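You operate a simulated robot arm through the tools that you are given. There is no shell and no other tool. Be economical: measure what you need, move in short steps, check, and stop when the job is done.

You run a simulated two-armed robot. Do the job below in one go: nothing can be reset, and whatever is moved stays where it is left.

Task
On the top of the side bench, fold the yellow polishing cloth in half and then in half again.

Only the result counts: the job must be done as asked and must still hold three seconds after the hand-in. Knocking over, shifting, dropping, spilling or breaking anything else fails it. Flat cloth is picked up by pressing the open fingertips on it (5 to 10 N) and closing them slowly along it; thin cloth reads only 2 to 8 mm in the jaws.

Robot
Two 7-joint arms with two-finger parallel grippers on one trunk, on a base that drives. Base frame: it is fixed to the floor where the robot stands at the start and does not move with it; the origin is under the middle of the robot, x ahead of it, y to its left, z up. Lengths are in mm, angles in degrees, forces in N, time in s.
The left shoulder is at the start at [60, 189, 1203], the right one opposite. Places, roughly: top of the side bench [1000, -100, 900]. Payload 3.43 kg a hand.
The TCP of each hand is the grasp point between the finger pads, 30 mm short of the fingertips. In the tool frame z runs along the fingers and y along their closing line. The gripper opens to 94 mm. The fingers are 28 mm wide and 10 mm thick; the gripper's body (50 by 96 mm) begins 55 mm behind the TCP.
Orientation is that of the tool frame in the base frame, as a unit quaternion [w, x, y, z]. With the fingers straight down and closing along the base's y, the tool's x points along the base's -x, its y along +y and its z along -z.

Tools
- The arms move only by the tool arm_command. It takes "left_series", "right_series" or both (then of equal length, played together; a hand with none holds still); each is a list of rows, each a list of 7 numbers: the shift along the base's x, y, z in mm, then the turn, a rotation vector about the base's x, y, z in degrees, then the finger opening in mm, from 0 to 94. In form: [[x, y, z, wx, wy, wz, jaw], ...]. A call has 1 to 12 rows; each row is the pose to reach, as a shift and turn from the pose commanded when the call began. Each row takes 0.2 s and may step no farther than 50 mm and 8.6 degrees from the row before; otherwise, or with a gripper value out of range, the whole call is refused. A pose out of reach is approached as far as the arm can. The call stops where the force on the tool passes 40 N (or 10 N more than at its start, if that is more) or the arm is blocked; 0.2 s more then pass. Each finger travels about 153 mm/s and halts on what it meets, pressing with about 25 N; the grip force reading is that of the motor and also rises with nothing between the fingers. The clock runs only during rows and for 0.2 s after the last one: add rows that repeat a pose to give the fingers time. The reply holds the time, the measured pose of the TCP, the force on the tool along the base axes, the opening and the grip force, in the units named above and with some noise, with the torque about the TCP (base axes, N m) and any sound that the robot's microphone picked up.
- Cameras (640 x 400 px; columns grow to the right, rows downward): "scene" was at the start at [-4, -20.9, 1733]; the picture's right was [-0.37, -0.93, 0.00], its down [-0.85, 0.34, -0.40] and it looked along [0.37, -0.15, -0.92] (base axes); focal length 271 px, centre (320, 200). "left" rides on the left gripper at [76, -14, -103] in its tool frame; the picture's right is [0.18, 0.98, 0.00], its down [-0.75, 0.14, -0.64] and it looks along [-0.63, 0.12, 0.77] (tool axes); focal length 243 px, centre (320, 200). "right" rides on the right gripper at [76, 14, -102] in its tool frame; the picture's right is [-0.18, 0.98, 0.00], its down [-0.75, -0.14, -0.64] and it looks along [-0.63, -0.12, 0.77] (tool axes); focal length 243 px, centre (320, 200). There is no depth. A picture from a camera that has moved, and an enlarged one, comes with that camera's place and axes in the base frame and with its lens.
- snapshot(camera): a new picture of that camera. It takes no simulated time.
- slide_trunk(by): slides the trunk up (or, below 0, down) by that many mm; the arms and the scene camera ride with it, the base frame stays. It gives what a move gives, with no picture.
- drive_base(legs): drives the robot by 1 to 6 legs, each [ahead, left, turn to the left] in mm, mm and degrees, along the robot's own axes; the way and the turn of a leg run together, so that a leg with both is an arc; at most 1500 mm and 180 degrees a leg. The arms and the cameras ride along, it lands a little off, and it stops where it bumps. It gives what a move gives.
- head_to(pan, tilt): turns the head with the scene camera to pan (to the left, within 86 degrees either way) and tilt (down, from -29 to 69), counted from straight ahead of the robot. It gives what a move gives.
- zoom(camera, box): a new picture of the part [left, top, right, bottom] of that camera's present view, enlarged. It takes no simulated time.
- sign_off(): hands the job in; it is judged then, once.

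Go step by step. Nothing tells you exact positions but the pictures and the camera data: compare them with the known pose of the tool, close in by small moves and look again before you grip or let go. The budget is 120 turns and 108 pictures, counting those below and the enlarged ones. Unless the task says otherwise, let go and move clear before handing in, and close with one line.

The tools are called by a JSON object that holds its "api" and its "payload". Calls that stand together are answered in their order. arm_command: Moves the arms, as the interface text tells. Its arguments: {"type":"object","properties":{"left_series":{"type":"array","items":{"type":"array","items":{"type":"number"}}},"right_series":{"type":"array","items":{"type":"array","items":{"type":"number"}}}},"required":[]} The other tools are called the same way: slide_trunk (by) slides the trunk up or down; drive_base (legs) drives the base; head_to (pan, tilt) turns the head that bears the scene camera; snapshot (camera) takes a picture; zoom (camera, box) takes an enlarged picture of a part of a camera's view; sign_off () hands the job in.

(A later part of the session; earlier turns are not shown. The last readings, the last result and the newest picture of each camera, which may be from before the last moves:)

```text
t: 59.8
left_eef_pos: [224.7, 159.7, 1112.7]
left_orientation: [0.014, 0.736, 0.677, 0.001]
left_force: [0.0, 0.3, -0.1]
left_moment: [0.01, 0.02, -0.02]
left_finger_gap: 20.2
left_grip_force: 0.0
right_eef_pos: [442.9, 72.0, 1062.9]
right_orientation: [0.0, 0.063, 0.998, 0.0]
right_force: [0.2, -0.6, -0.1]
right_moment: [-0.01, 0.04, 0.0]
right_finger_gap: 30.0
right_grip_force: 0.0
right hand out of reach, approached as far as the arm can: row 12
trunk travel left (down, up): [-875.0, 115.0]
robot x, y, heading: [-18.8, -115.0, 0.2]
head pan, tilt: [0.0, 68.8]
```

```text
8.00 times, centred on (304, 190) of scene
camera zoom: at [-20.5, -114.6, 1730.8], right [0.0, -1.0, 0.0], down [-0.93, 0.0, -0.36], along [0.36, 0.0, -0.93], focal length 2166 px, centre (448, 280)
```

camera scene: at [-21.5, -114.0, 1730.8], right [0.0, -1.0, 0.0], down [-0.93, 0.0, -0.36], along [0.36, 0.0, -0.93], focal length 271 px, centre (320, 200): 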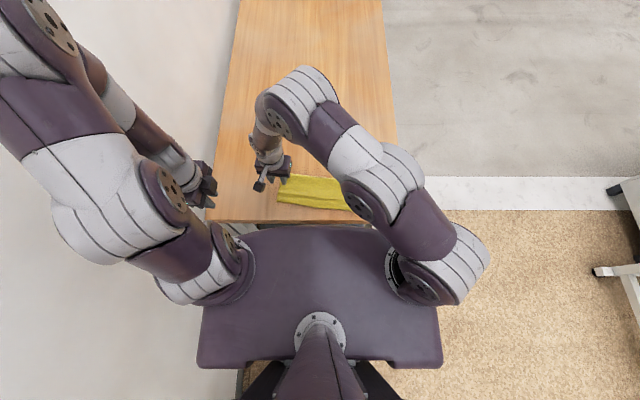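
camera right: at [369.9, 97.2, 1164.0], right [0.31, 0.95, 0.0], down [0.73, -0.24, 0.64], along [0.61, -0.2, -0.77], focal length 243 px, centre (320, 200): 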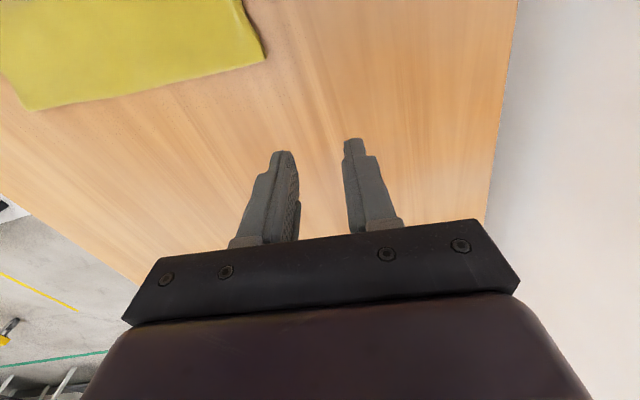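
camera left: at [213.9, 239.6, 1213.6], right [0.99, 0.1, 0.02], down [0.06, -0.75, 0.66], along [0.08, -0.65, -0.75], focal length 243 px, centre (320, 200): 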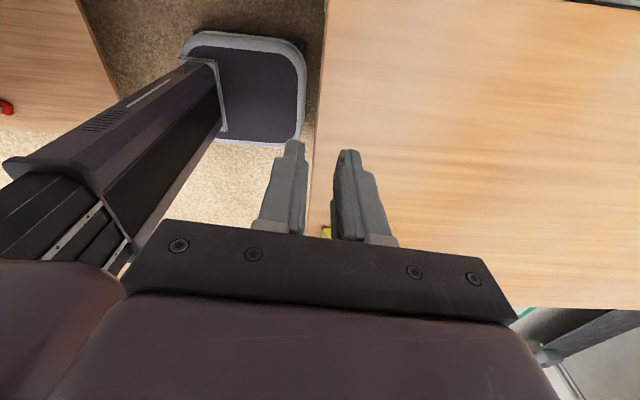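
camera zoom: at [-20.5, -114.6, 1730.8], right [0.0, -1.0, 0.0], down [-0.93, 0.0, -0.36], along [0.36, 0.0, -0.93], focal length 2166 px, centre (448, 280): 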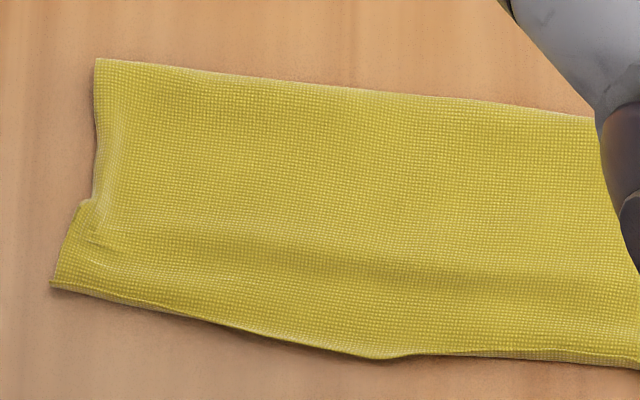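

The cloth is flat and well aligned again, with the near-left corner at (296,49) and the far-left at (402,36). I'll regrip closer to the open near corner, around (326,37).

{"api": "arm_command", "payload": {"right_series": [[-25, -7, 0, 0, 0, 0, 28], [-50, -14, -5, 0, 0, 0, 28], [-75, -21, -15, 0, 0, 0, 28], [-100, -28, -35, 0, 0, 0, 28], [-112, -33, -65, 0, 0, 0, 28], [-117, -35, -100, 0, 0, 0, 28], [-117, -35, -120, 0, 0, 0, 28], [-117, -35, -128, 0, 0, 0, 28]]}}

{"api": "snapshot", "payload": {"camera": "right"}}

```text
t: 61.6
left_eef_pos: [223.0, 160.5, 1112.5]
left_orientation: [0.014, 0.736, 0.677, 0.0]
left_force: [-0.1, 0.2, -0.5]
left_moment: [0.0, -0.05, -0.01]
left_finger_gap: 20.0
left_grip_force: 0.2
right_eef_pos: [323.3, 38.7, 935.0]
right_orientation: [0.002, 0.064, 0.998, 0.0]
right_force: [0.4, 0.5, 0.8]
right_moment: [0.01, 0.0, 0.0]
right_finger_gap: 28.0
right_grip_force: 0.2
trunk travel left (down, up): [-875.0, 115.0]
robot x, y, heading: [-19.8, -117.6, 0.4]
head pan, tilt: [0.0, 68.8]
```

```text
43 pictures are left
camera right: at [250.7, 62.6, 1035.4], right [0.31, 0.95, 0.0], down [0.73, -0.24, 0.64], along [0.61, -0.2, -0.77], focal length 243 px, centre (320, 200)
```

right: 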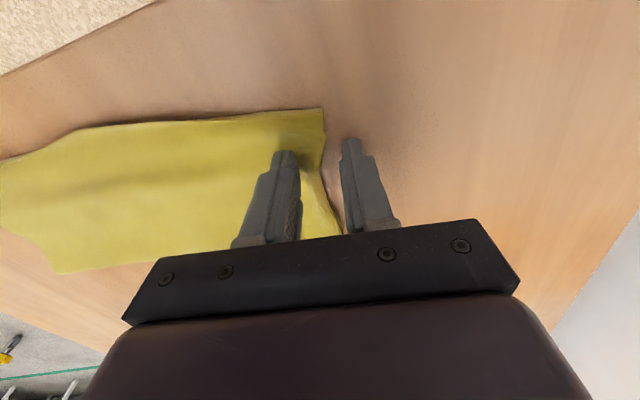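

{"api": "arm_command", "payload": {"right_series": [[2, -2, -1.5, 0, 0, 0, 28], [2, -2, -3, 0, 0, 0, 28], [2, -2, -4, 0, 0, 0, 28], [2, -2, -4.5, 0, 0, 0, 28]]}}

```text
t: 62.6
left_eef_pos: [223.4, 160.3, 1112.8]
left_orientation: [0.015, 0.736, 0.677, 0.002]
left_force: [0.5, -0.6, -0.2]
left_moment: [0.02, -0.01, 0.04]
left_finger_gap: 19.9
left_grip_force: 0.0
right_eef_pos: [326.2, 35.3, 932.2]
right_orientation: [0.002, 0.063, 0.998, 0.002]
right_force: [-0.2, 0.4, 7.1]
right_moment: [-0.11, 0.13, -0.02]
right_finger_gap: 28.0
right_grip_force: 0.0
trunk travel left (down, up): [-875.0, 115.0]
robot x, y, heading: [-22.1, -111.8, 0.4]
head pan, tilt: [0.0, 68.8]
```

I have 7 N of contact, so I'll close slowly.

{"api": "arm_command", "payload": {"right_series": [[0, 0, -0.3, 0, 0, 0, 28], [0, 0, -0.3, 0, 0, 0, 25], [0, 0, -0.3, 0, 0, 0, 22], [0, 0, -0.3, 0, 0, 0, 19], [0, 0, -0.3, 0, 0, 0, 16], [0, 0, -0.3, 0, 0, 0, 13], [0, 0, -0.3, 0, 0, 0, 10], [0, 0, -0.3, 0, 0, 0, 7], [0, 0, -0.3, 0, 0, 0, 4], [0, 0, -0.3, 0, 0, 0, 1], [0, 0, -0.3, 0, 0, 0, 0], [0, 0, -0.3, 0, 0, 0, 0]]}}

{"api": "snapshot", "payload": {"camera": "right"}}

```text
t: 65.2
left_eef_pos: [222.3, 160.0, 1112.5]
left_orientation: [0.014, 0.736, 0.677, 0.002]
left_force: [0.2, 0.5, -0.3]
left_moment: [-0.01, 0.0, -0.01]
left_finger_gap: 20.2
left_grip_force: 0.1
right_eef_pos: [325.8, 34.3, 931.7]
right_orientation: [0.002, 0.063, 0.998, 0.002]
right_force: [0.8, -3.5, 15.9]
right_moment: [-0.24, 0.12, 0.05]
right_finger_gap: 5.7
right_grip_force: 24.9
trunk travel left (down, up): [-875.0, 115.0]
robot x, y, heading: [-20.0, -117.4, 0.3]
head pan, tilt: [0.0, 68.8]
```

```text
42 pictures are left
camera right: at [252.9, 59.6, 1032.8], right [0.31, 0.95, 0.0], down [0.73, -0.24, 0.64], along [0.61, -0.2, -0.76], focal length 243 px, centre (320, 200)
```

right: 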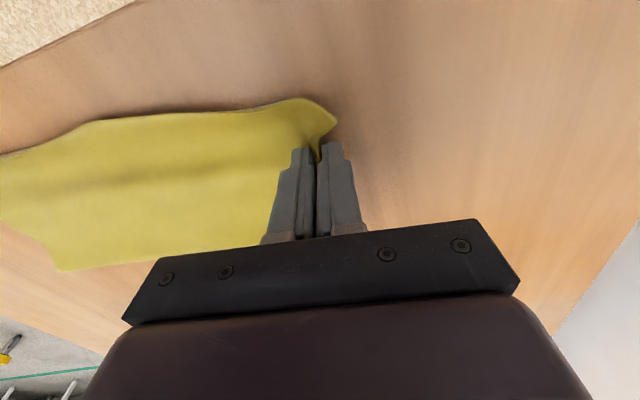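

The grip reads 5.7 mm, so both plies are held. I'll arc to the midpoint on a lower path.

{"api": "arm_command", "payload": {"right_series": [[-0.5, -3, 21, 0, 0, 0, 0], [-2, -13, 42, 2, 0, 0, 0], [-4, -28, 60, 4, 0, 0, 0], [-7, -48, 75, 6, 0, 0, 0], [-10.5, -72, 86, 8, 0, 0, 0], [-14, -98.5, 93, 10, 0, 0, 0], [-18, -124, 95, 12, 0, 0, 0]]}}

{"api": "snapshot", "payload": {"camera": "right"}}

{"api": "zoom", "payload": {"camera": "scene", "box": [260, 140, 388, 230]}}

```text
t: 66.8
left_eef_pos: [224.1, 159.7, 1112.6]
left_orientation: [0.015, 0.736, 0.677, 0.003]
left_force: [0.0, 0.0, -0.7]
left_moment: [0.02, -0.03, -0.02]
left_finger_gap: 20.0
left_grip_force: 0.0
right_eef_pos: [309.3, -90.1, 1026.0]
right_orientation: [-0.005, 0.063, 0.992, 0.106]
right_force: [-0.8, -0.1, -0.1]
right_moment: [0.0, -0.02, 0.01]
right_finger_gap: 5.6
right_grip_force: 25.1
trunk travel left (down, up): [-875.0, 115.0]
robot x, y, heading: [-19.4, -117.5, 0.2]
head pan, tilt: [0.0, 68.8]
```

```text
41 pictures are left
camera right: at [234.8, -85.9, 1129.9], right [0.31, 0.93, 0.2], down [0.73, -0.37, 0.58], along [0.61, -0.03, -0.79], focal length 243 px, centre (320, 200)
```

right: 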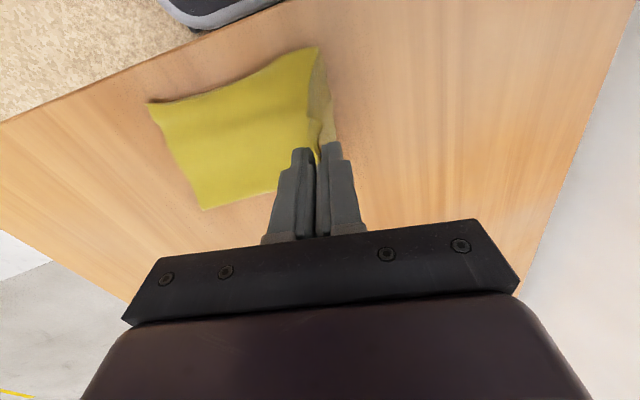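

```text
4.44 times, centred on (324, 185) of scene
camera zoom: at [-23.4, -116.4, 1730.8], right [0.0, -1.0, 0.0], down [-0.93, 0.0, -0.36], along [0.36, 0.0, -0.93], focal length 1203 px, centre (302, 267)
```

zoom: 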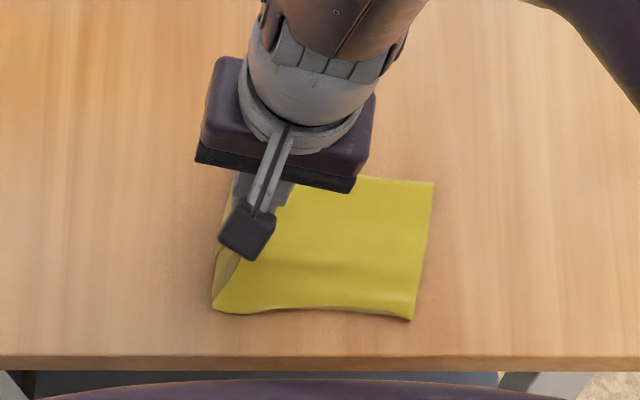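

Much cleaner this time. The right edge is now from (366,-217) to (256,-196), so I'll continue down to just above it.

{"api": "arm_command", "payload": {"right_series": [[-4, -22, -1.6, 1.6, 0, -0.5, 0], [-8, -43.7, -6, 3.2, 0, -1, 0], [-12, -63.5, -14, 4.8, 0, -1.5, 0], [-15, -81, -24, 6.4, 0, -2, 0], [-18, -95, -36, 8, 0, -2.5, 0], [-20, -106.5, -51, 9.6, 0, -3, 0], [-21.5, -113.5, -66, 11.2, 0, -3.5, 0], [-22, -116.5, -80, 12.8, 0, -4, 0]]}}

{"api": "zoom", "payload": {"camera": "right", "box": [240, 0, 480, 200]}}

{"api": "zoom", "payload": {"camera": "scene", "box": [290, 155, 386, 225]}}

```text
t: 68.6
left_eef_pos: [224.6, 160.2, 1112.5]
left_orientation: [0.014, 0.736, 0.677, 0.001]
left_force: [-0.5, 0.4, -0.8]
left_moment: [-0.02, 0.03, 0.01]
left_finger_gap: 19.9
left_grip_force: 0.1
right_eef_pos: [287.5, -205.2, 945.7]
right_orientation: [-0.008, 0.097, 0.972, 0.216]
right_force: [-0.1, -0.4, -0.3]
right_moment: [0.02, 0.02, -0.02]
right_finger_gap: 5.8
right_grip_force: 24.9
trunk travel left (down, up): [-875.0, 115.0]
robot x, y, heading: [-19.1, -115.7, 0.2]
head pan, tilt: [0.0, 68.8]
```

```text
2.00 times, centred on (360, 100) of right
camera zoom: at [213.6, -220.0, 1048.6], right [0.37, 0.84, 0.4], down [0.7, -0.53, 0.48], along [0.62, 0.1, -0.78], focal length 485 px, centre (240, 400)
```

zoom: 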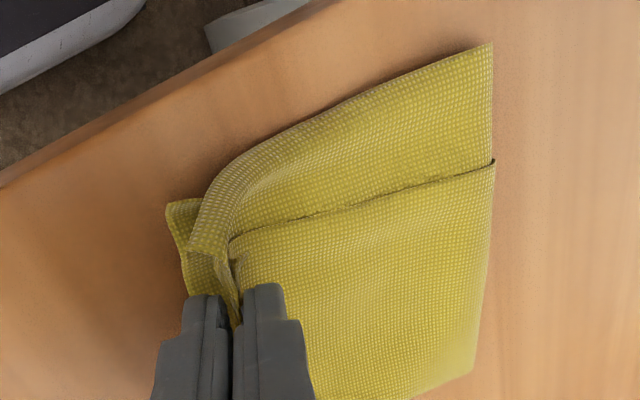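

```text
5.71 times, centred on (338, 190) of scene
camera zoom: at [-22.3, -115.0, 1730.8], right [0.0, -1.0, 0.0], down [-0.93, 0.0, -0.36], along [0.36, 0.0, -0.93], focal length 1547 px, centre (217, 257)
```

zoom: 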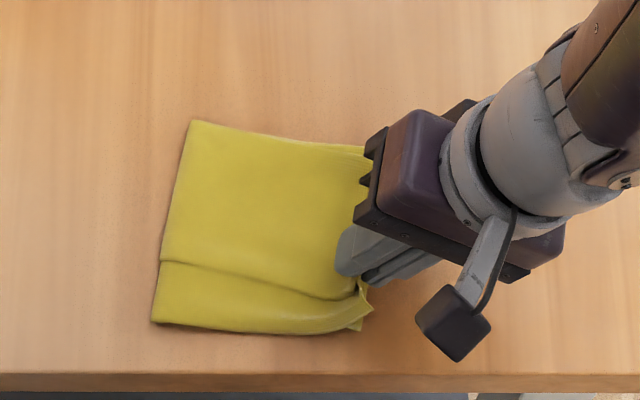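

The flap is in place, with only a modest slip between plies at the fold side. I'll nudge it toward the right edge, lower it, and release.

{"api": "arm_command", "payload": {"right_series": [[0, -5, -2, 0, 0, 0, 0], [0, -8, -4, 0, 0, 0, 0], [0, -8, -6, 0, 0, 0, 0], [0, -8, -7.5, 0, 0, 0, 0], [0, -8, -7.5, 0, 0, 0, 4], [0, -8, -6, 0, 0, 0, 9], [0, -8.5, -4, 0, 0, 0, 14], [0, -10, 0, 0, 0, 0, 18], [0, -15, 12, 0, 0, 0, 18], [0, -23, 30, 0, 0, 0, 18], [0, -40, 60, 0, 0, 0, 18], [0, -70, 90, 0, 0, 0, 18]]}}

{"api": "zoom", "payload": {"camera": "scene", "box": [290, 155, 386, 225]}}

```text
t: 71.2
left_eef_pos: [222.9, 160.7, 1112.8]
left_orientation: [0.014, 0.736, 0.677, 0.002]
left_force: [-0.3, 1.2, -0.5]
left_moment: [0.02, -0.01, 0.0]
left_finger_gap: 19.9
left_grip_force: 0.1
right_eef_pos: [287.5, -275.8, 1034.6]
right_orientation: [-0.009, 0.097, 0.972, 0.215]
right_force: [1.0, 0.4, 0.4]
right_moment: [0.0, 0.01, 0.05]
right_finger_gap: 17.9
right_grip_force: 0.1
trunk travel left (down, up): [-875.0, 115.0]
robot x, y, heading: [-18.2, -120.2, 0.3]
head pan, tilt: [0.0, 68.8]
```

```text
5.71 times, centred on (338, 190) of scene
camera zoom: at [-23.2, -115.7, 1730.7], right [0.0, -1.0, 0.0], down [-0.93, 0.0, -0.36], along [0.36, 0.0, -0.93], focal length 1547 px, centre (217, 257)
```

zoom: 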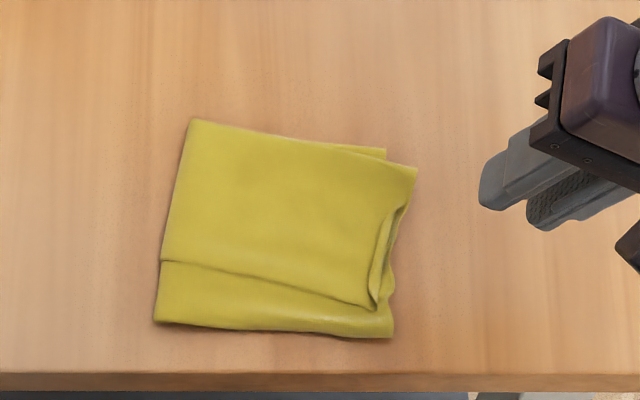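

Fold 2 is laid down, but the top ply sits about 20–36 mm short of the near edge and is slightly curled. I'll press it gently with spread fingertips and slide it toward the near edge.

{"api": "arm_command", "payload": {"right_series": [[0, 5, 5, -6, 0, 0, 30], [5, 15, 5, -12, 0, 0, 45], [10, 35, 5, -18, 0, 0, 60], [20, 60, 0, -24.8, 0, 0, 70], [28, 90, -10, -24.8, 0, 0, 70], [34, 118, -30, -24.8, 0, 0, 70], [35, 136, -55, -24.8, 0, 0, 70], [35, 138, -75, -24.8, 0, 0, 70], [35, 138, -88, -24.8, 0, 0, 70]]}}

{"api": "snapshot", "payload": {"camera": "right"}}

```text
t: 73.2
left_eef_pos: [223.4, 159.3, 1113.0]
left_orientation: [0.015, 0.736, 0.677, 0.002]
left_force: [0.1, 0.6, -0.1]
left_moment: [0.0, -0.01, 0.05]
left_finger_gap: 20.1
left_grip_force: 0.1
right_eef_pos: [322.8, -137.7, 947.9]
right_orientation: [0.012, 0.098, 0.995, 0.002]
right_force: [-0.3, 0.0, 0.0]
right_moment: [-0.01, 0.01, 0.01]
right_finger_gap: 70.0
right_grip_force: 0.1
right hand out of reach, approached as far as the arm can: row 4, 6
trunk travel left (down, up): [-875.0, 115.0]
robot x, y, heading: [-17.7, -115.7, -0.1]
head pan, tilt: [0.0, 68.8]
```

```text
36 pictures are left
camera right: at [248.5, -107.9, 1047.2], right [0.37, 0.93, 0.01], down [0.7, -0.28, 0.66], along [0.62, -0.24, -0.75], focal length 243 px, centre (320, 200)
```

right: 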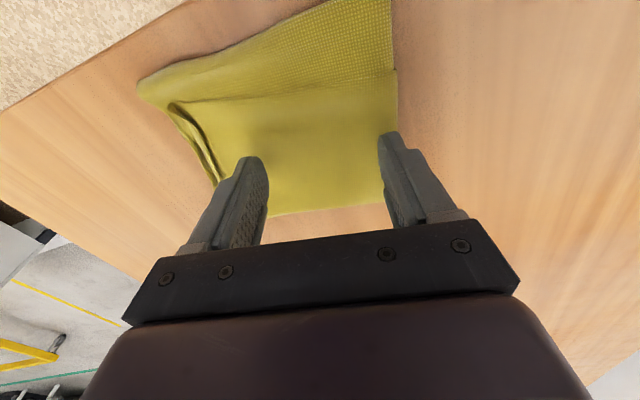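

{"api": "arm_command", "payload": {"right_series": [[0, -6, -5, 0, 0, 0, 66], [0, -8, -9, 0, 0, 0, 66], [0, -8, -11, 0, 0, 0, 66], [0, -8, -12, 0, 0, 0, 66]]}}

```text
t: 74.2
left_eef_pos: [224.4, 160.7, 1113.0]
left_orientation: [0.013, 0.736, 0.677, 0.002]
left_force: [-0.5, 0.0, -0.5]
left_moment: [-0.01, 0.01, 0.01]
left_finger_gap: 20.0
left_grip_force: 0.0
right_eef_pos: [323.1, -145.8, 936.0]
right_orientation: [0.013, 0.096, 0.995, 0.001]
right_force: [-1.1, 0.0, -0.7]
right_moment: [-0.04, -0.02, 0.01]
right_finger_gap: 65.9
right_grip_force: 0.2
trunk travel left (down, up): [-875.0, 115.0]
robot x, y, heading: [-17.0, -114.9, -0.1]
head pan, tilt: [0.0, 68.8]
```

{"api": "arm_command", "payload": {"right_series": [[0, 0, -1, 0, 0, 0, 66], [0, 0, -1.7, 0, 0, 0, 66], [0, 0, -2.2, 0, 0, 0, 66]]}}

```text
t: 75.0
left_eef_pos: [225.2, 160.8, 1112.3]
left_orientation: [0.014, 0.736, 0.677, 0.001]
left_force: [0.0, 0.4, 0.3]
left_moment: [-0.03, 0.01, 0.01]
left_finger_gap: 20.2
left_grip_force: 0.1
right_eef_pos: [321.9, -144.3, 934.0]
right_orientation: [0.012, 0.096, 0.995, 0.002]
right_force: [0.4, 0.2, -0.2]
right_moment: [-0.04, -0.02, -0.01]
right_finger_gap: 66.0
right_grip_force: 0.1
trunk travel left (down, up): [-875.0, 115.0]
robot x, y, heading: [-19.4, -116.3, 0.3]
head pan, tilt: [0.0, 68.8]
```

{"api": "arm_command", "payload": {"right_series": [[0, 0, -0.7, 0, 0, 0, 66], [0, 0, -1.3, 0, 0, 0, 66]]}}

```text
t: 75.6
left_eef_pos: [223.6, 160.4, 1113.6]
left_orientation: [0.015, 0.736, 0.676, 0.002]
left_force: [-0.8, 0.5, 0.2]
left_moment: [-0.02, -0.03, 0.0]
left_finger_gap: 20.2
left_grip_force: 0.0
right_eef_pos: [321.5, -144.2, 932.5]
right_orientation: [0.013, 0.097, 0.995, 0.002]
right_force: [2.5, -1.2, 13.2]
right_moment: [-0.43, 0.15, 0.09]
right_finger_gap: 66.0
right_grip_force: 0.7
trunk travel left (down, up): [-875.0, 115.0]
robot x, y, heading: [-19.0, -111.7, 0.3]
head pan, tilt: [0.0, 68.8]
```

I have contact at 13 N but mostly on the right finger. I'll level the tool slightly and drag toward me with a small turn.

{"api": "arm_command", "payload": {"right_series": [[0, 0, 0.5, -1.5, 0, 0, 66], [-3, 0, 0.5, -1.5, 0, 1, 66], [-7, 0, 0.5, -1.5, 0, 2.5, 66], [-11, 0, 0.5, -1.5, 0, 4, 66], [-15, 0, 0.5, -1.5, 0, 5.5, 66], [-19, 0, 0.5, -1.5, 0, 7, 66], [-23, 0, 0.5, -1.5, 0, 8.5, 66], [-27, 0, 0.5, -1.5, 0, 10, 66]]}}

{"api": "snapshot", "payload": {"camera": "right"}}

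```text
t: 77.4
left_eef_pos: [223.0, 160.8, 1112.7]
left_orientation: [0.015, 0.736, 0.677, 0.002]
left_force: [0.1, -0.5, 0.1]
left_moment: [0.02, -0.01, 0.04]
left_finger_gap: 20.2
left_grip_force: 0.0
right_eef_pos: [295.1, -144.5, 933.1]
right_orientation: [0.014, 0.008, 1.0, -0.01]
right_force: [2.3, 0.1, 8.7]
right_moment: [0.38, -0.01, -0.06]
right_finger_gap: 66.1
right_grip_force: 0.1
trunk travel left (down, up): [-875.0, 115.0]
robot x, y, heading: [-21.0, -113.1, 0.2]
head pan, tilt: [0.0, 68.8]
```

```text
35 pictures are left
camera right: at [216.4, -126.1, 1032.2], right [0.2, 0.98, -0.01], down [0.73, -0.14, 0.67], along [0.65, -0.14, -0.75], focal length 243 px, centre (320, 200)
```

right: 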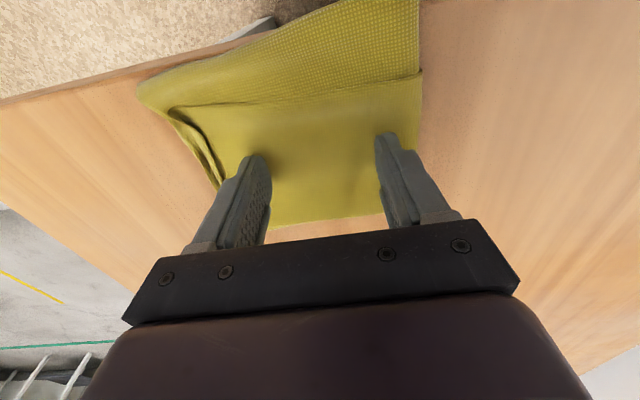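

The whole stack slid toward me instead of just the top ply. I'll stop, lift off, and look.

{"api": "arm_command", "payload": {"right_series": [[0, 0, 10, 0, 0, 0, 66], [0, -20, 40, 1.5, 0, -3, 66], [0, -60, 60, 1.5, 0, -6, 66], [0, -100, 75, 1.5, 0, -10, 60], [0, -140, 85, 1.5, 0, -10, 40]]}}

{"api": "zoom", "payload": {"camera": "scene", "box": [290, 165, 386, 235]}}

```text
t: 78.6
left_eef_pos: [224.0, 158.5, 1112.5]
left_orientation: [0.015, 0.736, 0.677, 0.002]
left_force: [-0.2, -0.6, -0.2]
left_moment: [-0.01, -0.01, -0.01]
left_finger_gap: 20.2
left_grip_force: 0.1
right_eef_pos: [294.9, -286.7, 1018.2]
right_orientation: [0.013, 0.097, 0.995, 0.002]
right_force: [-0.4, -0.5, 0.1]
right_moment: [0.04, 0.04, 0.03]
right_finger_gap: 39.9
right_grip_force: 0.1
trunk travel left (down, up): [-875.0, 115.0]
robot x, y, heading: [-18.5, -113.8, 0.1]
head pan, tilt: [0.0, 68.8]
```

```text
5.71 times, centred on (338, 200) of scene
camera zoom: at [-23.2, -116.9, 1730.8], right [0.0, -1.0, 0.0], down [-0.93, 0.0, -0.36], along [0.36, 0.0, -0.93], focal length 1547 px, centre (217, 200)
```

zoom: 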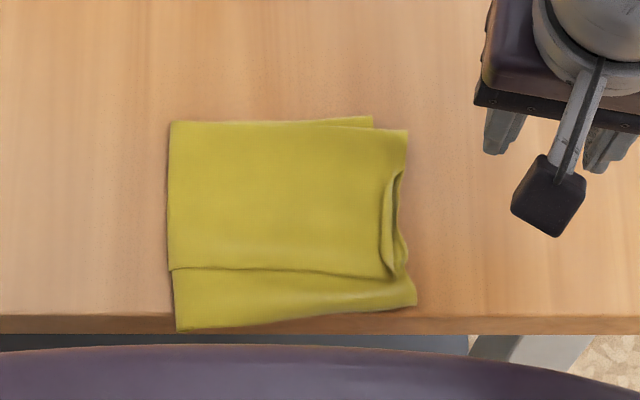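

The near corner now hangs slightly over the bench's front edge. I'll press on the far part and drag the whole stack back about 60 mm.

{"api": "arm_command", "payload": {"right_series": [[10, 40, 5, 0, 0, 0, 50], [20, 80, 5, 0, 0, 0, 60], [28, 115, -5, 0, 0, 0, 60], [32, 140, -30, 0, 0, 0, 60], [32, 145, -60, 0, 0, 0, 60], [32, 145, -75, 0, 0, 0, 60], [32, 145, -82, 0, 0, 0, 60]]}}

{"api": "snapshot", "payload": {"camera": "right"}}

```text
t: 80.2
left_eef_pos: [223.9, 160.3, 1112.7]
left_orientation: [0.015, 0.736, 0.677, 0.0]
left_force: [0.2, 0.2, 0.3]
left_moment: [0.0, -0.01, -0.02]
left_finger_gap: 20.1
left_grip_force: 0.1
right_eef_pos: [328.2, -141.1, 934.6]
right_orientation: [0.012, 0.096, 0.995, 0.002]
right_force: [1.0, 0.2, -0.6]
right_moment: [-0.01, 0.03, 0.01]
right_finger_gap: 60.2
right_grip_force: 0.1
right hand out of reach, approached as far as the arm can: row 3, 4
trunk travel left (down, up): [-875.0, 115.0]
robot x, y, heading: [-18.9, -113.5, 0.3]
head pan, tilt: [0.0, 68.8]
```

```text
33 pictures are left
camera right: at [254.3, -110.8, 1035.4], right [0.37, 0.93, 0.01], down [0.7, -0.28, 0.66], along [0.62, -0.24, -0.75], focal length 243 px, centre (320, 200)
```

right: 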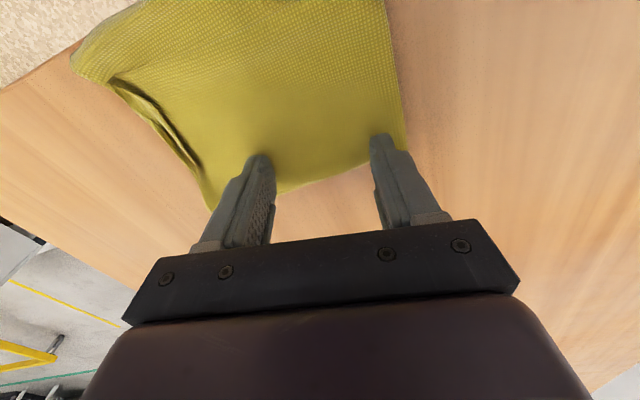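

{"api": "arm_command", "payload": {"right_series": [[-5, -2, 0, -1.3, 0, 2, 60], [-7, -4, -1, -1.3, 0, 4, 60], [-7, -4, -1.8, -1.3, 0, 4, 60]]}}

```text
t: 81.0
left_eef_pos: [223.7, 160.2, 1112.2]
left_orientation: [0.014, 0.736, 0.677, 0.0]
left_force: [0.0, -0.2, -0.3]
left_moment: [-0.03, 0.01, 0.01]
left_finger_gap: 20.1
left_grip_force: 0.0
right_eef_pos: [319.7, -144.7, 934.6]
right_orientation: [0.013, 0.061, 0.998, -0.009]
right_force: [0.7, -0.4, 0.4]
right_moment: [0.02, 0.01, -0.05]
right_finger_gap: 60.2
right_grip_force: 0.1
trunk travel left (down, up): [-875.0, 115.0]
robot x, y, heading: [-18.1, -114.6, 0.1]
head pan, tilt: [0.0, 68.8]
```

{"api": "arm_command", "payload": {"right_series": [[0, 0, -1, 0, 0, 0, 60], [0, 0, -1.8, 0, 0, 0, 60]]}}

```text
t: 81.6
left_eef_pos: [223.1, 158.6, 1113.5]
left_orientation: [0.016, 0.736, 0.677, 0.002]
left_force: [0.0, 0.2, 1.1]
left_moment: [0.0, 0.02, 0.03]
left_finger_gap: 19.9
left_grip_force: 0.0
right_eef_pos: [321.0, -144.4, 932.9]
right_orientation: [0.014, 0.06, 0.998, -0.009]
right_force: [1.2, -0.8, 4.6]
right_moment: [0.14, 0.04, 0.0]
right_finger_gap: 59.4
right_grip_force: 0.1
trunk travel left (down, up): [-875.0, 115.0]
robot x, y, heading: [-19.7, -113.5, 0.2]
head pan, tilt: [0.0, 68.8]
```

{"api": "arm_command", "payload": {"right_series": [[1, 0, -0.3, 0, 0, 0, 60], [5, 0, -0.3, 0, 0, 0, 60], [10, 0, -0.3, 0, 0, 0, 60], [16, 0, -0.3, 0, 0, 0, 60], [22, 0, -0.3, 0, 0, 0, 60], [28, 0, -0.3, 0, 0, 0, 60], [34, 0, -0.3, 0, 0, 0, 60], [40, 0, -0.3, 0, 0, 0, 60], [46, 0, -0.3, 0, 0, 0, 60], [52, 0, -0.3, 0, 0, 0, 60], [58, 0, -0.3, 0, 0, 0, 60], [60, 0, -0.3, 0, 0, 0, 60]]}}

{"api": "zoom", "payload": {"camera": "scene", "box": [270, 145, 398, 235]}}

```text
t: 84.2
left_eef_pos: [222.8, 160.7, 1112.6]
left_orientation: [0.014, 0.736, 0.677, 0.002]
left_force: [-0.2, -0.4, 0.0]
left_moment: [0.0, 0.0, 0.01]
left_finger_gap: 20.0
left_grip_force: 0.1
right_eef_pos: [378.8, -143.6, 932.6]
right_orientation: [0.014, 0.061, 0.998, -0.01]
right_force: [-2.0, -0.5, 8.7]
right_moment: [0.3, 0.12, 0.06]
right_finger_gap: 59.8
right_grip_force: 0.1
right hand out of reach, approached as far as the arm can: row 6, 7, 8, 9
trunk travel left (down, up): [-875.0, 115.0]
robot x, y, heading: [-19.6, -116.9, -0.1]
head pan, tilt: [0.0, 68.8]
```

```text
4.44 times, centred on (334, 190) of scene
camera zoom: at [-23.9, -114.7, 1730.7], right [0.0, -1.0, 0.0], down [-0.93, 0.0, -0.36], along [0.36, 0.0, -0.93], focal length 1203 px, centre (258, 244)
```

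zoom: 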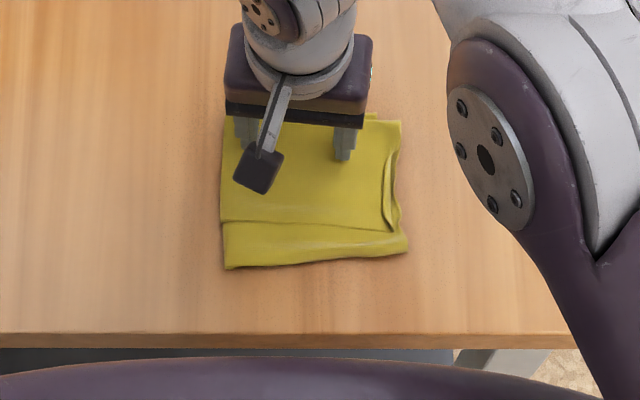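

The stack is safely back on the bench. Next I'll clear the right hand and bring the left hand over to pinch just the top ply near its near edge and pull it toward me.

{"api": "arm_command", "payload": {"right_series": [[0, 0, 20, 0, 0, 0, 60], [0, -20, 60, 0, 0, 0, 50], [0, -60, 80, 0, 0, 0, 40], [0, -105, 90, 0, 0, 0, 30], [0, -150, 95, 0, 0, 0, 30], [0, -190, 100, 0, 0, 0, 30]]}}

{"api": "arm_command", "payload": {"left_series": [[10, -20, 0, 0, 0, 0, 30], [20, -42, -5, 0, 0, 0, 30], [30, -65, -10, 0, 0, 0, 30], [42, -90, -15, 0, 0, 0, 30], [54, -115, -20, 0, 0, 0, 30], [66, -140, -30, 0, 0, 0, 30], [78, -165, -45, 0, 0, 0, 30], [90, -190, -60, 0, 0, 0, 30], [100, -215, -80, 0, 0, 0, 30], [110, -240, -105, 0, 0, 0, 30], [116, -260, -130, 0, 0, 0, 30], [118, -270, -160, 0, 0, 0, 30]]}}

{"api": "snapshot", "payload": {"camera": "left"}}

{"api": "zoom", "payload": {"camera": "scene", "box": [270, 145, 398, 235]}}

```text
t: 85.6
left_eef_pos: [223.6, 159.1, 1113.1]
left_orientation: [0.014, 0.736, 0.677, 0.003]
left_force: [-0.4, -0.2, 0.8]
left_moment: [0.03, 0.0, 0.02]
left_finger_gap: 19.9
left_grip_force: 0.0
right_eef_pos: [374.3, -329.1, 1021.8]
right_orientation: [0.029, 0.061, 0.998, -0.014]
right_force: [-0.4, -0.3, 0.1]
right_moment: [0.05, 0.01, 0.04]
right_finger_gap: 29.8
right_grip_force: 0.0
right hand out of reach, approached as far as the arm can: row 1, 2, 3, 4, 5, 6
trunk travel left (down, up): [-875.0, 115.0]
robot x, y, heading: [-14.7, -113.4, 0.4]
head pan, tilt: [0.0, 68.8]
```

```text
t: 88.2
left_eef_pos: [328.7, -103.3, 945.6]
left_orientation: [0.003, 0.736, 0.677, 0.001]
left_force: [0.7, 0.1, 0.5]
left_moment: [-0.02, 0.0, -0.02]
left_finger_gap: 29.7
left_grip_force: 0.0
left hand out of reach, approached as far as the arm can: row 1, 2, 3, 4, 5, 6, 7, 8, 9, 10, 11, 12
right_eef_pos: [375.2, -328.4, 1021.8]
right_orientation: [0.029, 0.062, 0.998, -0.015]
right_force: [0.8, 0.1, 0.3]
right_moment: [0.0, 0.01, 0.01]
right_finger_gap: 30.1
right_grip_force: 0.1
trunk travel left (down, up): [-875.0, 115.0]
robot x, y, heading: [-22.1, -115.3, -0.2]
head pan, tilt: [0.0, 68.8]
```

```text
31 pictures are left
camera left: at [319.8, -25.6, 1048.5], right [0.99, 0.1, 0.0], down [0.08, -0.76, 0.65], along [0.07, -0.64, -0.76], focal length 243 px, centre (320, 200)
```

left: 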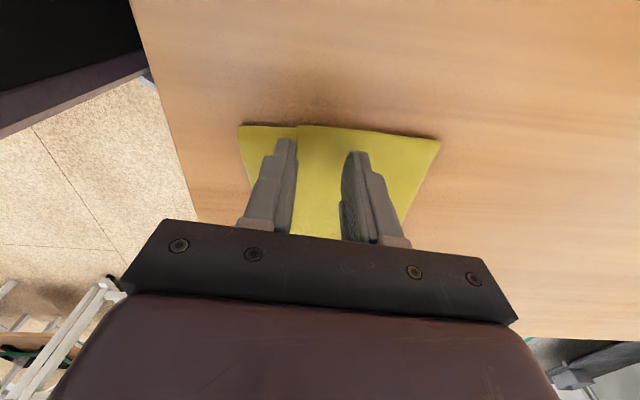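

```text
4.44 times, centred on (334, 190) of scene
camera zoom: at [-21.5, -115.3, 1730.8], right [0.0, -1.0, 0.0], down [-0.93, 0.0, -0.36], along [0.36, 0.0, -0.93], focal length 1203 px, centre (258, 244)
```

zoom: 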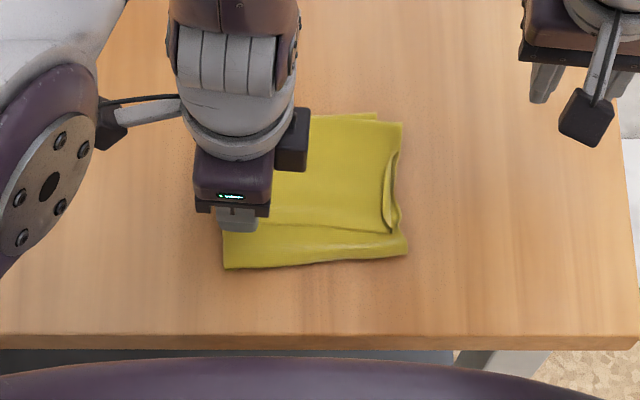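

{"api": "arm_command", "payload": {"left_series": [[6, -3, -3, 0, 0, 0, 30], [12, -5, -6, 0, 0, 0, 30], [12, -5, -9, 0, 0, 0, 30], [12, -5, -11, 0, 0, 0, 30]]}}

{"api": "snapshot", "payload": {"camera": "left"}}

```text
t: 89.2
left_eef_pos: [333.9, -103.4, 935.8]
left_orientation: [0.003, 0.736, 0.677, -0.001]
left_force: [0.0, 0.1, -0.4]
left_moment: [0.01, 0.01, 0.03]
left_finger_gap: 30.3
left_grip_force: 0.1
left hand out of reach, approached as far as the arm can: row 1, 2, 3, 4
right_eef_pos: [374.0, -327.2, 1021.9]
right_orientation: [0.029, 0.062, 0.998, -0.014]
right_force: [-0.5, -1.9, 0.2]
right_moment: [0.01, 0.04, -0.02]
right_finger_gap: 29.8
right_grip_force: 0.0
trunk travel left (down, up): [-875.0, 115.0]
robot x, y, heading: [-21.3, -115.6, 0.3]
head pan, tilt: [0.0, 68.8]
```

```text
29 pictures are left
camera left: at [325.5, -25.9, 1038.5], right [0.99, 0.1, 0.0], down [0.08, -0.76, 0.65], along [0.07, -0.64, -0.76], focal length 243 px, centre (320, 200)
```

left: 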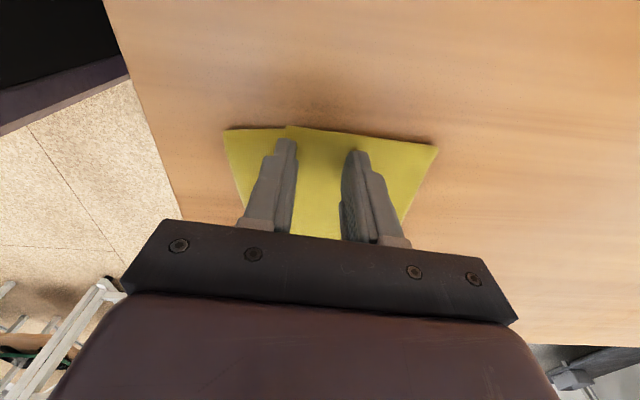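

The left arm is at its limit here, so I'll use a 20 mm opening so both fingertips sit on the top ply, then lower gently.

{"api": "arm_command", "payload": {"left_series": [[4, 0, 0, 0, 0, 0, 20], [4, 0, -1, 0, 0, 0, 20], [4, 0, -2, 0, 0, 0, 20], [4, 0, -2.6, 0, 0, 0, 20]]}}

```text
t: 90.2
left_eef_pos: [334.3, -102.3, 933.7]
left_orientation: [0.005, 0.736, 0.677, 0.001]
left_force: [-0.8, 0.3, 3.9]
left_moment: [0.06, 0.08, 0.03]
left_finger_gap: 20.2
left_grip_force: 0.5
left hand out of reach, approached as far as the arm can: row 1, 3
right_eef_pos: [373.5, -328.5, 1021.4]
right_orientation: [0.028, 0.062, 0.998, -0.014]
right_force: [0.5, 0.0, 0.1]
right_moment: [0.0, -0.03, 0.02]
right_finger_gap: 29.9
right_grip_force: 0.2
trunk travel left (down, up): [-875.0, 115.0]
robot x, y, heading: [-19.6, -114.2, 0.0]
head pan, tilt: [0.0, 68.8]
```

Light contact at 4 N suits pinching only the top ply, so I'll close slowly.

{"api": "arm_command", "payload": {"left_series": [[0, 0, 0, 0, 0, 0, 18], [0, 0, 0, 0, 0, 0, 15], [0, 0, 0, 0, 0, 0, 12], [0, 0, 0, 0, 0, 0, 9], [0, 0, 0, 0, 0, 0, 6], [0, 0, 0, 0, 0, 0, 3], [0, 0, 0, 0, 0, 0, 0], [0, 0, 0, 0, 0, 0, 0]]}}

{"api": "snapshot", "payload": {"camera": "left"}}

```text
t: 92.0
left_eef_pos: [334.8, -101.8, 933.5]
left_orientation: [0.005, 0.737, 0.676, 0.0]
left_force: [-0.2, 0.2, 1.2]
left_moment: [0.01, 0.02, -0.01]
left_finger_gap: 0.0
left_grip_force: 25.2
right_eef_pos: [374.8, -328.5, 1022.0]
right_orientation: [0.027, 0.061, 0.998, -0.014]
right_force: [-0.4, 0.0, 0.1]
right_moment: [-0.01, 0.0, 0.01]
right_finger_gap: 30.2
right_grip_force: 0.0
trunk travel left (down, up): [-875.0, 115.0]
robot x, y, heading: [-21.3, -113.4, 0.1]
head pan, tilt: [0.0, 68.8]
```

```text
28 pictures are left
camera left: at [326.6, -24.7, 1035.7], right [0.99, 0.1, 0.01], down [0.07, -0.76, 0.65], along [0.07, -0.64, -0.76], focal length 243 px, centre (320, 200)
```

left: 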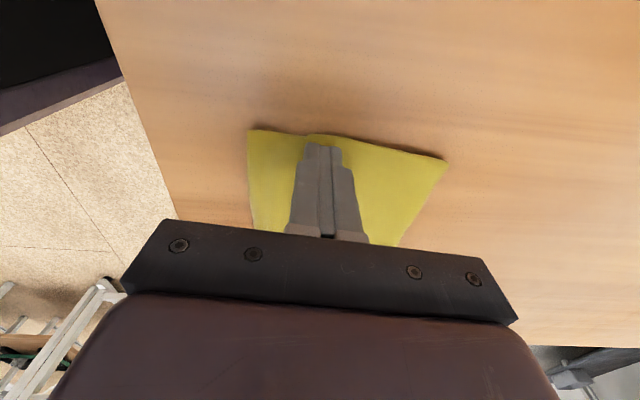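

I slipped off, so I'll reopen wider, press a little firmer and retry.

{"api": "arm_command", "payload": {"left_series": [[0, 0, 5, 0, 0, 0, 0], [2, -1, 8, 0, 0, 0, 15], [4, -2, 8, 0, 0, 0, 26], [4, -2, 3, 0, 0, 0, 26], [4, -2, 0, 0, 0, 0, 26], [4, -2, -1, 0, 0, 0, 26], [4, -2, -1.6, 0, 0, 0, 26]]}}

```text
t: 93.6
left_eef_pos: [335.3, -100.6, 931.1]
left_orientation: [0.004, 0.736, 0.677, 0.001]
left_force: [2.6, 2.1, 17.3]
left_moment: [0.07, -0.37, 0.03]
left_finger_gap: 26.4
left_grip_force: 0.6
left hand out of reach, approached as far as the arm can: row 1, 2, 3, 4, 5, 6, 7
right_eef_pos: [373.9, -328.4, 1023.0]
right_orientation: [0.028, 0.061, 0.998, -0.015]
right_force: [0.7, 0.5, -0.7]
right_moment: [-0.02, -0.02, 0.01]
right_finger_gap: 30.1
right_grip_force: 0.1
trunk travel left (down, up): [-875.0, 115.0]
robot x, y, heading: [-19.8, -117.1, 0.0]
head pan, tilt: [0.0, 68.8]
```

{"api": "arm_command", "payload": {"left_series": [[0, 0, 0.2, 0, 0, 0, 24], [0, 0, 0.2, 0, 0, 0, 21], [0, 0, 0.2, 0, 0, 0, 18], [0, 0, 0.2, 0, 0, 0, 15], [0, 0, 0.2, 0, 0, 0, 12], [0, 0, 0.2, 0, 0, 0, 9], [0, 0, 0.2, 0, 0, 0, 6], [0, 0, 0.2, 0, 0, 0, 3], [0, 0, 0.2, 0, 0, 0, 0], [0, 0, 0.2, 0, 0, 0, 0]]}}

{"api": "snapshot", "payload": {"camera": "left"}}

```text
t: 95.6
left_eef_pos: [335.2, -101.0, 932.4]
left_orientation: [0.005, 0.736, 0.677, 0.001]
left_force: [-2.6, -0.2, 21.7]
left_moment: [0.0, -0.06, 0.02]
left_finger_gap: 7.2
left_grip_force: 25.0
right_eef_pos: [373.2, -327.8, 1021.8]
right_orientation: [0.029, 0.061, 0.998, -0.014]
right_force: [-0.1, 0.5, -0.3]
right_moment: [0.01, -0.04, -0.02]
right_finger_gap: 30.0
right_grip_force: 0.0
trunk travel left (down, up): [-875.0, 115.0]
robot x, y, heading: [-21.4, -113.1, 0.3]
head pan, tilt: [0.0, 68.8]
stopped in row 9 (left hand): the force on the tool passed its limit (the readings are from after the stop); the commanded pose is now the measured one
```

```text
27 pictures are left
camera left: at [326.3, -24.2, 1034.4], right [0.99, 0.1, 0.01], down [0.07, -0.76, 0.65], along [0.07, -0.64, -0.76], focal length 243 px, centre (320, 200)
```

left: 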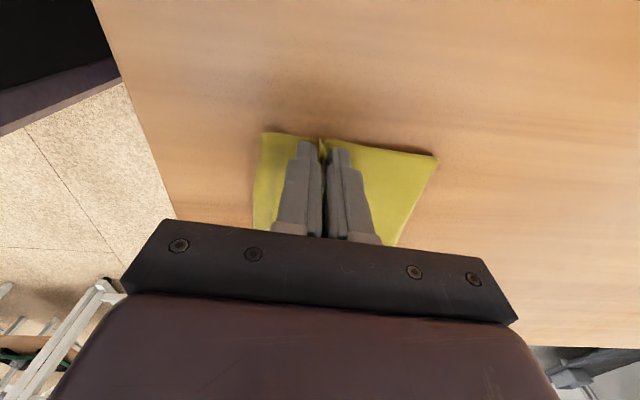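

{"api": "zoom", "payload": {"camera": "left", "box": [220, 110, 460, 240]}}

```text
2.67 times, centred on (340, 175) of left
camera zoom: at [326.3, -24.2, 1034.4], right [0.99, 0.1, 0.01], down [0.07, -0.76, 0.65], along [0.07, -0.64, -0.76], focal length 647 px, centre (267, 267)
```

zoom: 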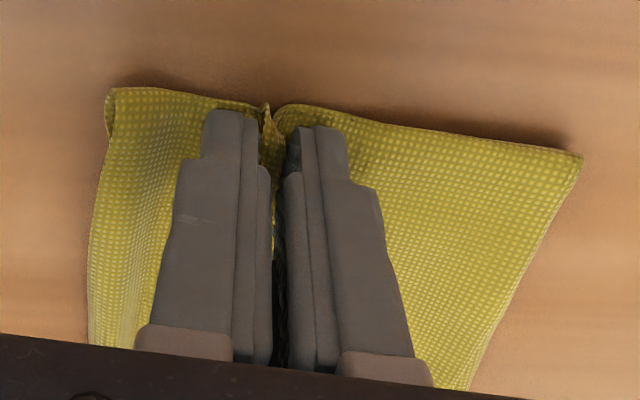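

The pinch took several plies together, so pulling here won't help. I'll open slowly to spread it, then lift away and look at the state.

{"api": "arm_command", "payload": {"left_series": [[0, 0, 0.5, 0, 0, 0, 10], [0, 0, 0.5, 0, 0, 0, 16], [0, 0, 0.5, 0, 0, 0, 22], [0, 0, 0.5, 0, 0, 0, 28], [0, 0, 0.5, 0, 0, 0, 34], [0, 0, 12, 0, 0, 0, 34], [0, 20, 45, 0, 0, 0, 34], [0, 60, 70, 0, 0, 0, 34], [0, 105, 80, 0, 0, 0, 34], [0, 150, 90, 0, 0, 0, 34], [0, 190, 100, 0, 0, 0, 34]]}}

{"api": "zoom", "payload": {"camera": "scene", "box": [282, 155, 378, 225]}}

```text
t: 98.0
left_eef_pos: [335.3, 89.8, 1028.4]
left_orientation: [0.005, 0.736, 0.677, 0.0]
left_force: [0.1, -0.5, -0.9]
left_moment: [0.02, 0.02, -0.04]
left_finger_gap: 33.9
left_grip_force: 0.0
left hand out of reach, approached as far as the arm can: row 7
right_eef_pos: [374.7, -327.8, 1021.2]
right_orientation: [0.028, 0.062, 0.998, -0.014]
right_force: [0.7, 0.2, -0.6]
right_moment: [-0.01, 0.0, 0.02]
right_finger_gap: 29.9
right_grip_force: 0.0
trunk travel left (down, up): [-875.0, 115.0]
robot x, y, heading: [-18.4, -114.6, 0.4]
head pan, tilt: [0.0, 68.8]
```

```text
5.71 times, centred on (330, 190) of scene
camera zoom: at [-22.2, -112.5, 1730.8], right [0.0, -1.0, 0.0], down [-0.93, 0.0, -0.36], along [0.36, 0.0, -0.93], focal length 1547 px, centre (263, 257)
```

zoom: 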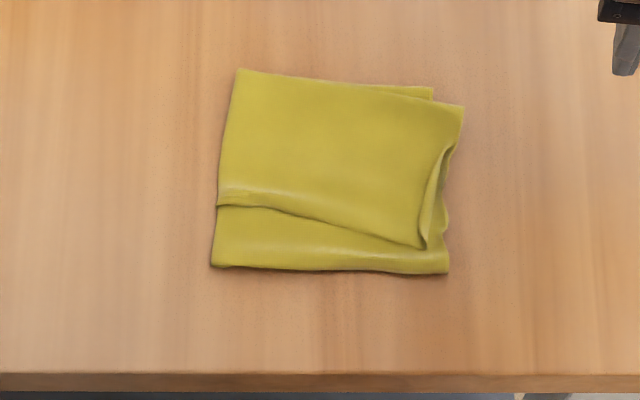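

The footprint is about a quarter of the cloth and flat. What's left is the top ply's free edge, which has a small curled hem at about (320,-210). I'll pinch that hem with the right hand and draw it toward the near-right corner.

{"api": "arm_command", "payload": {"right_series": [[-10, 15, 0, 0, 0, -1, 28], [-20, 35, 0, 0, 0, -2, 28], [-30, 60, -5, 0, 0, -4, 28], [-40, 85, -15, 0, 0, -5, 28], [-50, 105, -35, 0, 0, -6, 28], [-55, 118, -55, 0, 0, -6, 28], [-58, 121, -75, 0, 0, -6, 28]]}}

{"api": "snapshot", "payload": {"camera": "right"}}

```text
t: 99.6
left_eef_pos: [335.2, 87.9, 1027.9]
left_orientation: [0.005, 0.736, 0.677, 0.0]
left_force: [0.4, 0.5, -0.2]
left_moment: [0.03, 0.01, -0.02]
left_finger_gap: 33.9
left_grip_force: 0.0
right_eef_pos: [315.4, -207.9, 946.3]
right_orientation: [0.028, 0.113, 0.993, -0.015]
right_force: [-0.7, 0.4, 0.9]
right_moment: [0.02, -0.02, 0.03]
right_finger_gap: 28.2
right_grip_force: 0.0
trunk travel left (down, up): [-875.0, 115.0]
robot x, y, heading: [-17.5, -116.0, 0.1]
head pan, tilt: [0.0, 68.8]
```

```text
24 pictures are left
camera right: at [240.2, -171.7, 1042.9], right [0.4, 0.92, -0.01], down [0.67, -0.28, 0.69], along [0.63, -0.29, -0.73], focal length 243 px, centre (320, 200)
```

right: 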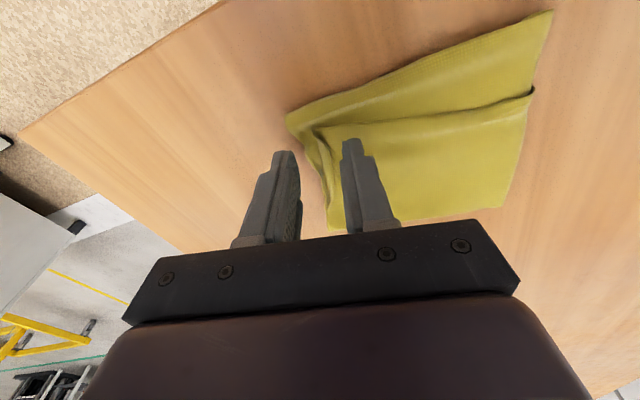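

{"api": "arm_command", "payload": {"right_series": [[-2, 3, -4, 1, 1.5, 0, 30], [-4, 5, -8, 2, 3, 0, 30], [-4, 5, -11, 2, 3, 0, 30], [-4, 5, -12.5, 2, 3, 0, 30]]}}

{"api": "zoom", "payload": {"camera": "right", "box": [220, 60, 460, 240]}}

```text
t: 100.6
left_eef_pos: [336.5, 89.0, 1028.5]
left_orientation: [0.005, 0.736, 0.677, 0.0]
left_force: [-0.4, 0.3, 0.6]
left_moment: [0.0, 0.04, -0.01]
left_finger_gap: 34.0
left_grip_force: 0.1
right_eef_pos: [311.5, -201.5, 933.6]
right_orientation: [-0.002, 0.114, 0.993, -0.001]
right_force: [0.6, 0.3, 0.2]
right_moment: [0.02, -0.01, 0.06]
right_finger_gap: 30.1
right_grip_force: 0.1
trunk travel left (down, up): [-875.0, 115.0]
robot x, y, heading: [-19.7, -114.2, 0.0]
head pan, tilt: [0.0, 68.8]
```

```text
2.22 times, centred on (340, 150) of right
camera zoom: at [241.6, -169.1, 1035.4], right [0.4, 0.92, 0.0], down [0.7, -0.31, 0.64], along [0.59, -0.26, -0.77], focal length 539 px, centre (276, 311)
```

zoom: 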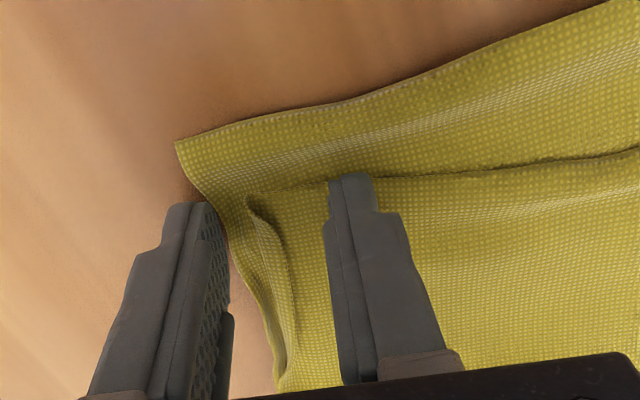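

I can see the curled hem clearly between the fingers. I'll close just above the lower plies so only the hem is caught.

{"api": "arm_command", "payload": {"right_series": [[0, 0, 2, 0, 0, 0, 30], [0, 0, 2, 0, 0, 0, 24], [0, 0, 2, 0, 0, 0, 18], [0, 0, 2, 0, 0, 0, 12], [0, 0, 2, 0, 0, 0, 8], [0, 0, 2, 0, 0, 0, 4], [0, 0, 2, 0, 0, 0, 0], [0, 0, 2, 0, 0, 0, 0]]}}

{"api": "zoom", "payload": {"camera": "right", "box": [220, 60, 460, 240]}}

```text
t: 102.4
left_eef_pos: [334.4, 88.2, 1029.4]
left_orientation: [0.005, 0.736, 0.677, -0.001]
left_force: [0.6, -1.1, 0.7]
left_moment: [0.01, 0.01, -0.02]
left_finger_gap: 33.8
left_grip_force: 0.0
right_eef_pos: [311.6, -202.2, 937.2]
right_orientation: [-0.001, 0.114, 0.993, -0.001]
right_force: [0.4, 0.2, 0.2]
right_moment: [0.0, 0.02, -0.01]
right_finger_gap: 1.6
right_grip_force: 25.4
trunk travel left (down, up): [-875.0, 115.0]
robot x, y, heading: [-20.1, -116.4, 0.0]
head pan, tilt: [0.0, 68.8]
```

```text
2.22 times, centred on (340, 150) of right
camera zoom: at [242.0, -169.4, 1037.7], right [0.4, 0.92, 0.0], down [0.7, -0.31, 0.64], along [0.59, -0.26, -0.77], focal length 539 px, centre (276, 311)
```

zoom: 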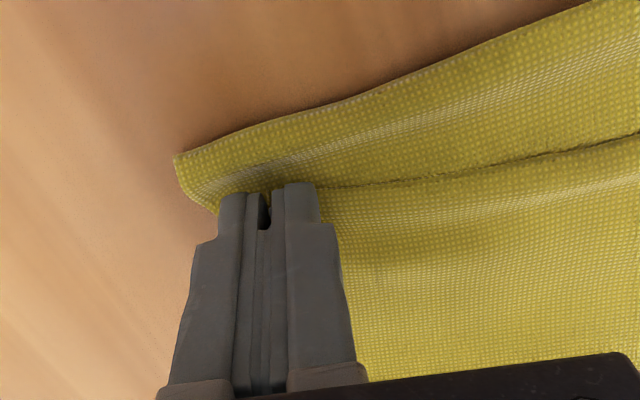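

Only the outer ply is held (1.6 mm). I'll lift it a little and draw it 30 mm toward the near edge and slightly right.

{"api": "arm_command", "payload": {"right_series": [[0, 0, 8, 0, 0, 0, 0], [0, 0, 16, 0, 0, 0, 0], [-5, -2, 20, 0, 0, 0, 0], [-10, -4, 20, 0, 0, 0, 0], [-15, -6, 20, 0, 0, 0, 0], [-20, -8, 20, 0, 0, 0, 0], [-25, -10, 18, 0, 0, 0, 0], [-30, -12, 15, 0, 0, 0, 0]]}}

{"api": "zoom", "payload": {"camera": "right", "box": [220, 0, 540, 240]}}

{"api": "zoom", "payload": {"camera": "scene", "box": [282, 155, 378, 225]}}

```text
t: 104.2
left_eef_pos: [334.5, 86.6, 1029.0]
left_orientation: [0.005, 0.736, 0.677, 0.0]
left_force: [-0.8, -0.5, -0.5]
left_moment: [-0.03, 0.02, -0.01]
left_finger_gap: 33.9
left_grip_force: 0.2
right_eef_pos: [282.5, -214.0, 950.5]
right_orientation: [0.0, 0.114, 0.993, -0.001]
right_force: [-0.4, -0.8, 0.6]
right_moment: [0.0, -0.01, 0.01]
right_finger_gap: 1.6
right_grip_force: 24.8
trunk travel left (down, up): [-875.0, 115.0]
robot x, y, heading: [-20.2, -116.0, 0.2]
head pan, tilt: [0.0, 68.8]
```

```text
1.67 times, centred on (380, 120) of right
camera zoom: at [212.7, -181.6, 1052.3], right [0.4, 0.92, 0.0], down [0.7, -0.31, 0.64], along [0.59, -0.26, -0.77], focal length 404 px, centre (220, 333)
```

zoom: 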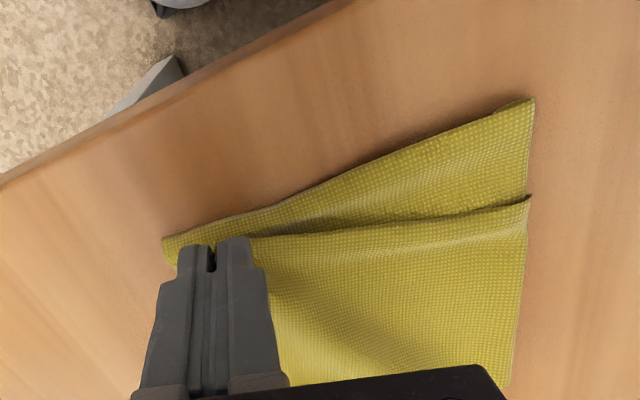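

```text
5.71 times, centred on (330, 190) of scene
camera zoom: at [-22.7, -114.8, 1730.8], right [0.0, -1.0, 0.0], down [-0.93, 0.0, -0.36], along [0.36, 0.0, -0.93], focal length 1547 px, centre (263, 257)
```

zoom: 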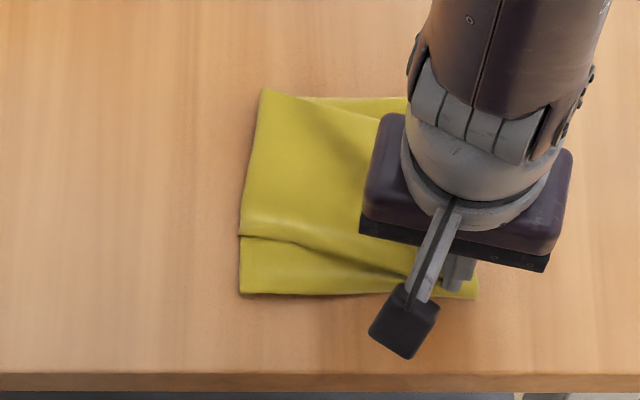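

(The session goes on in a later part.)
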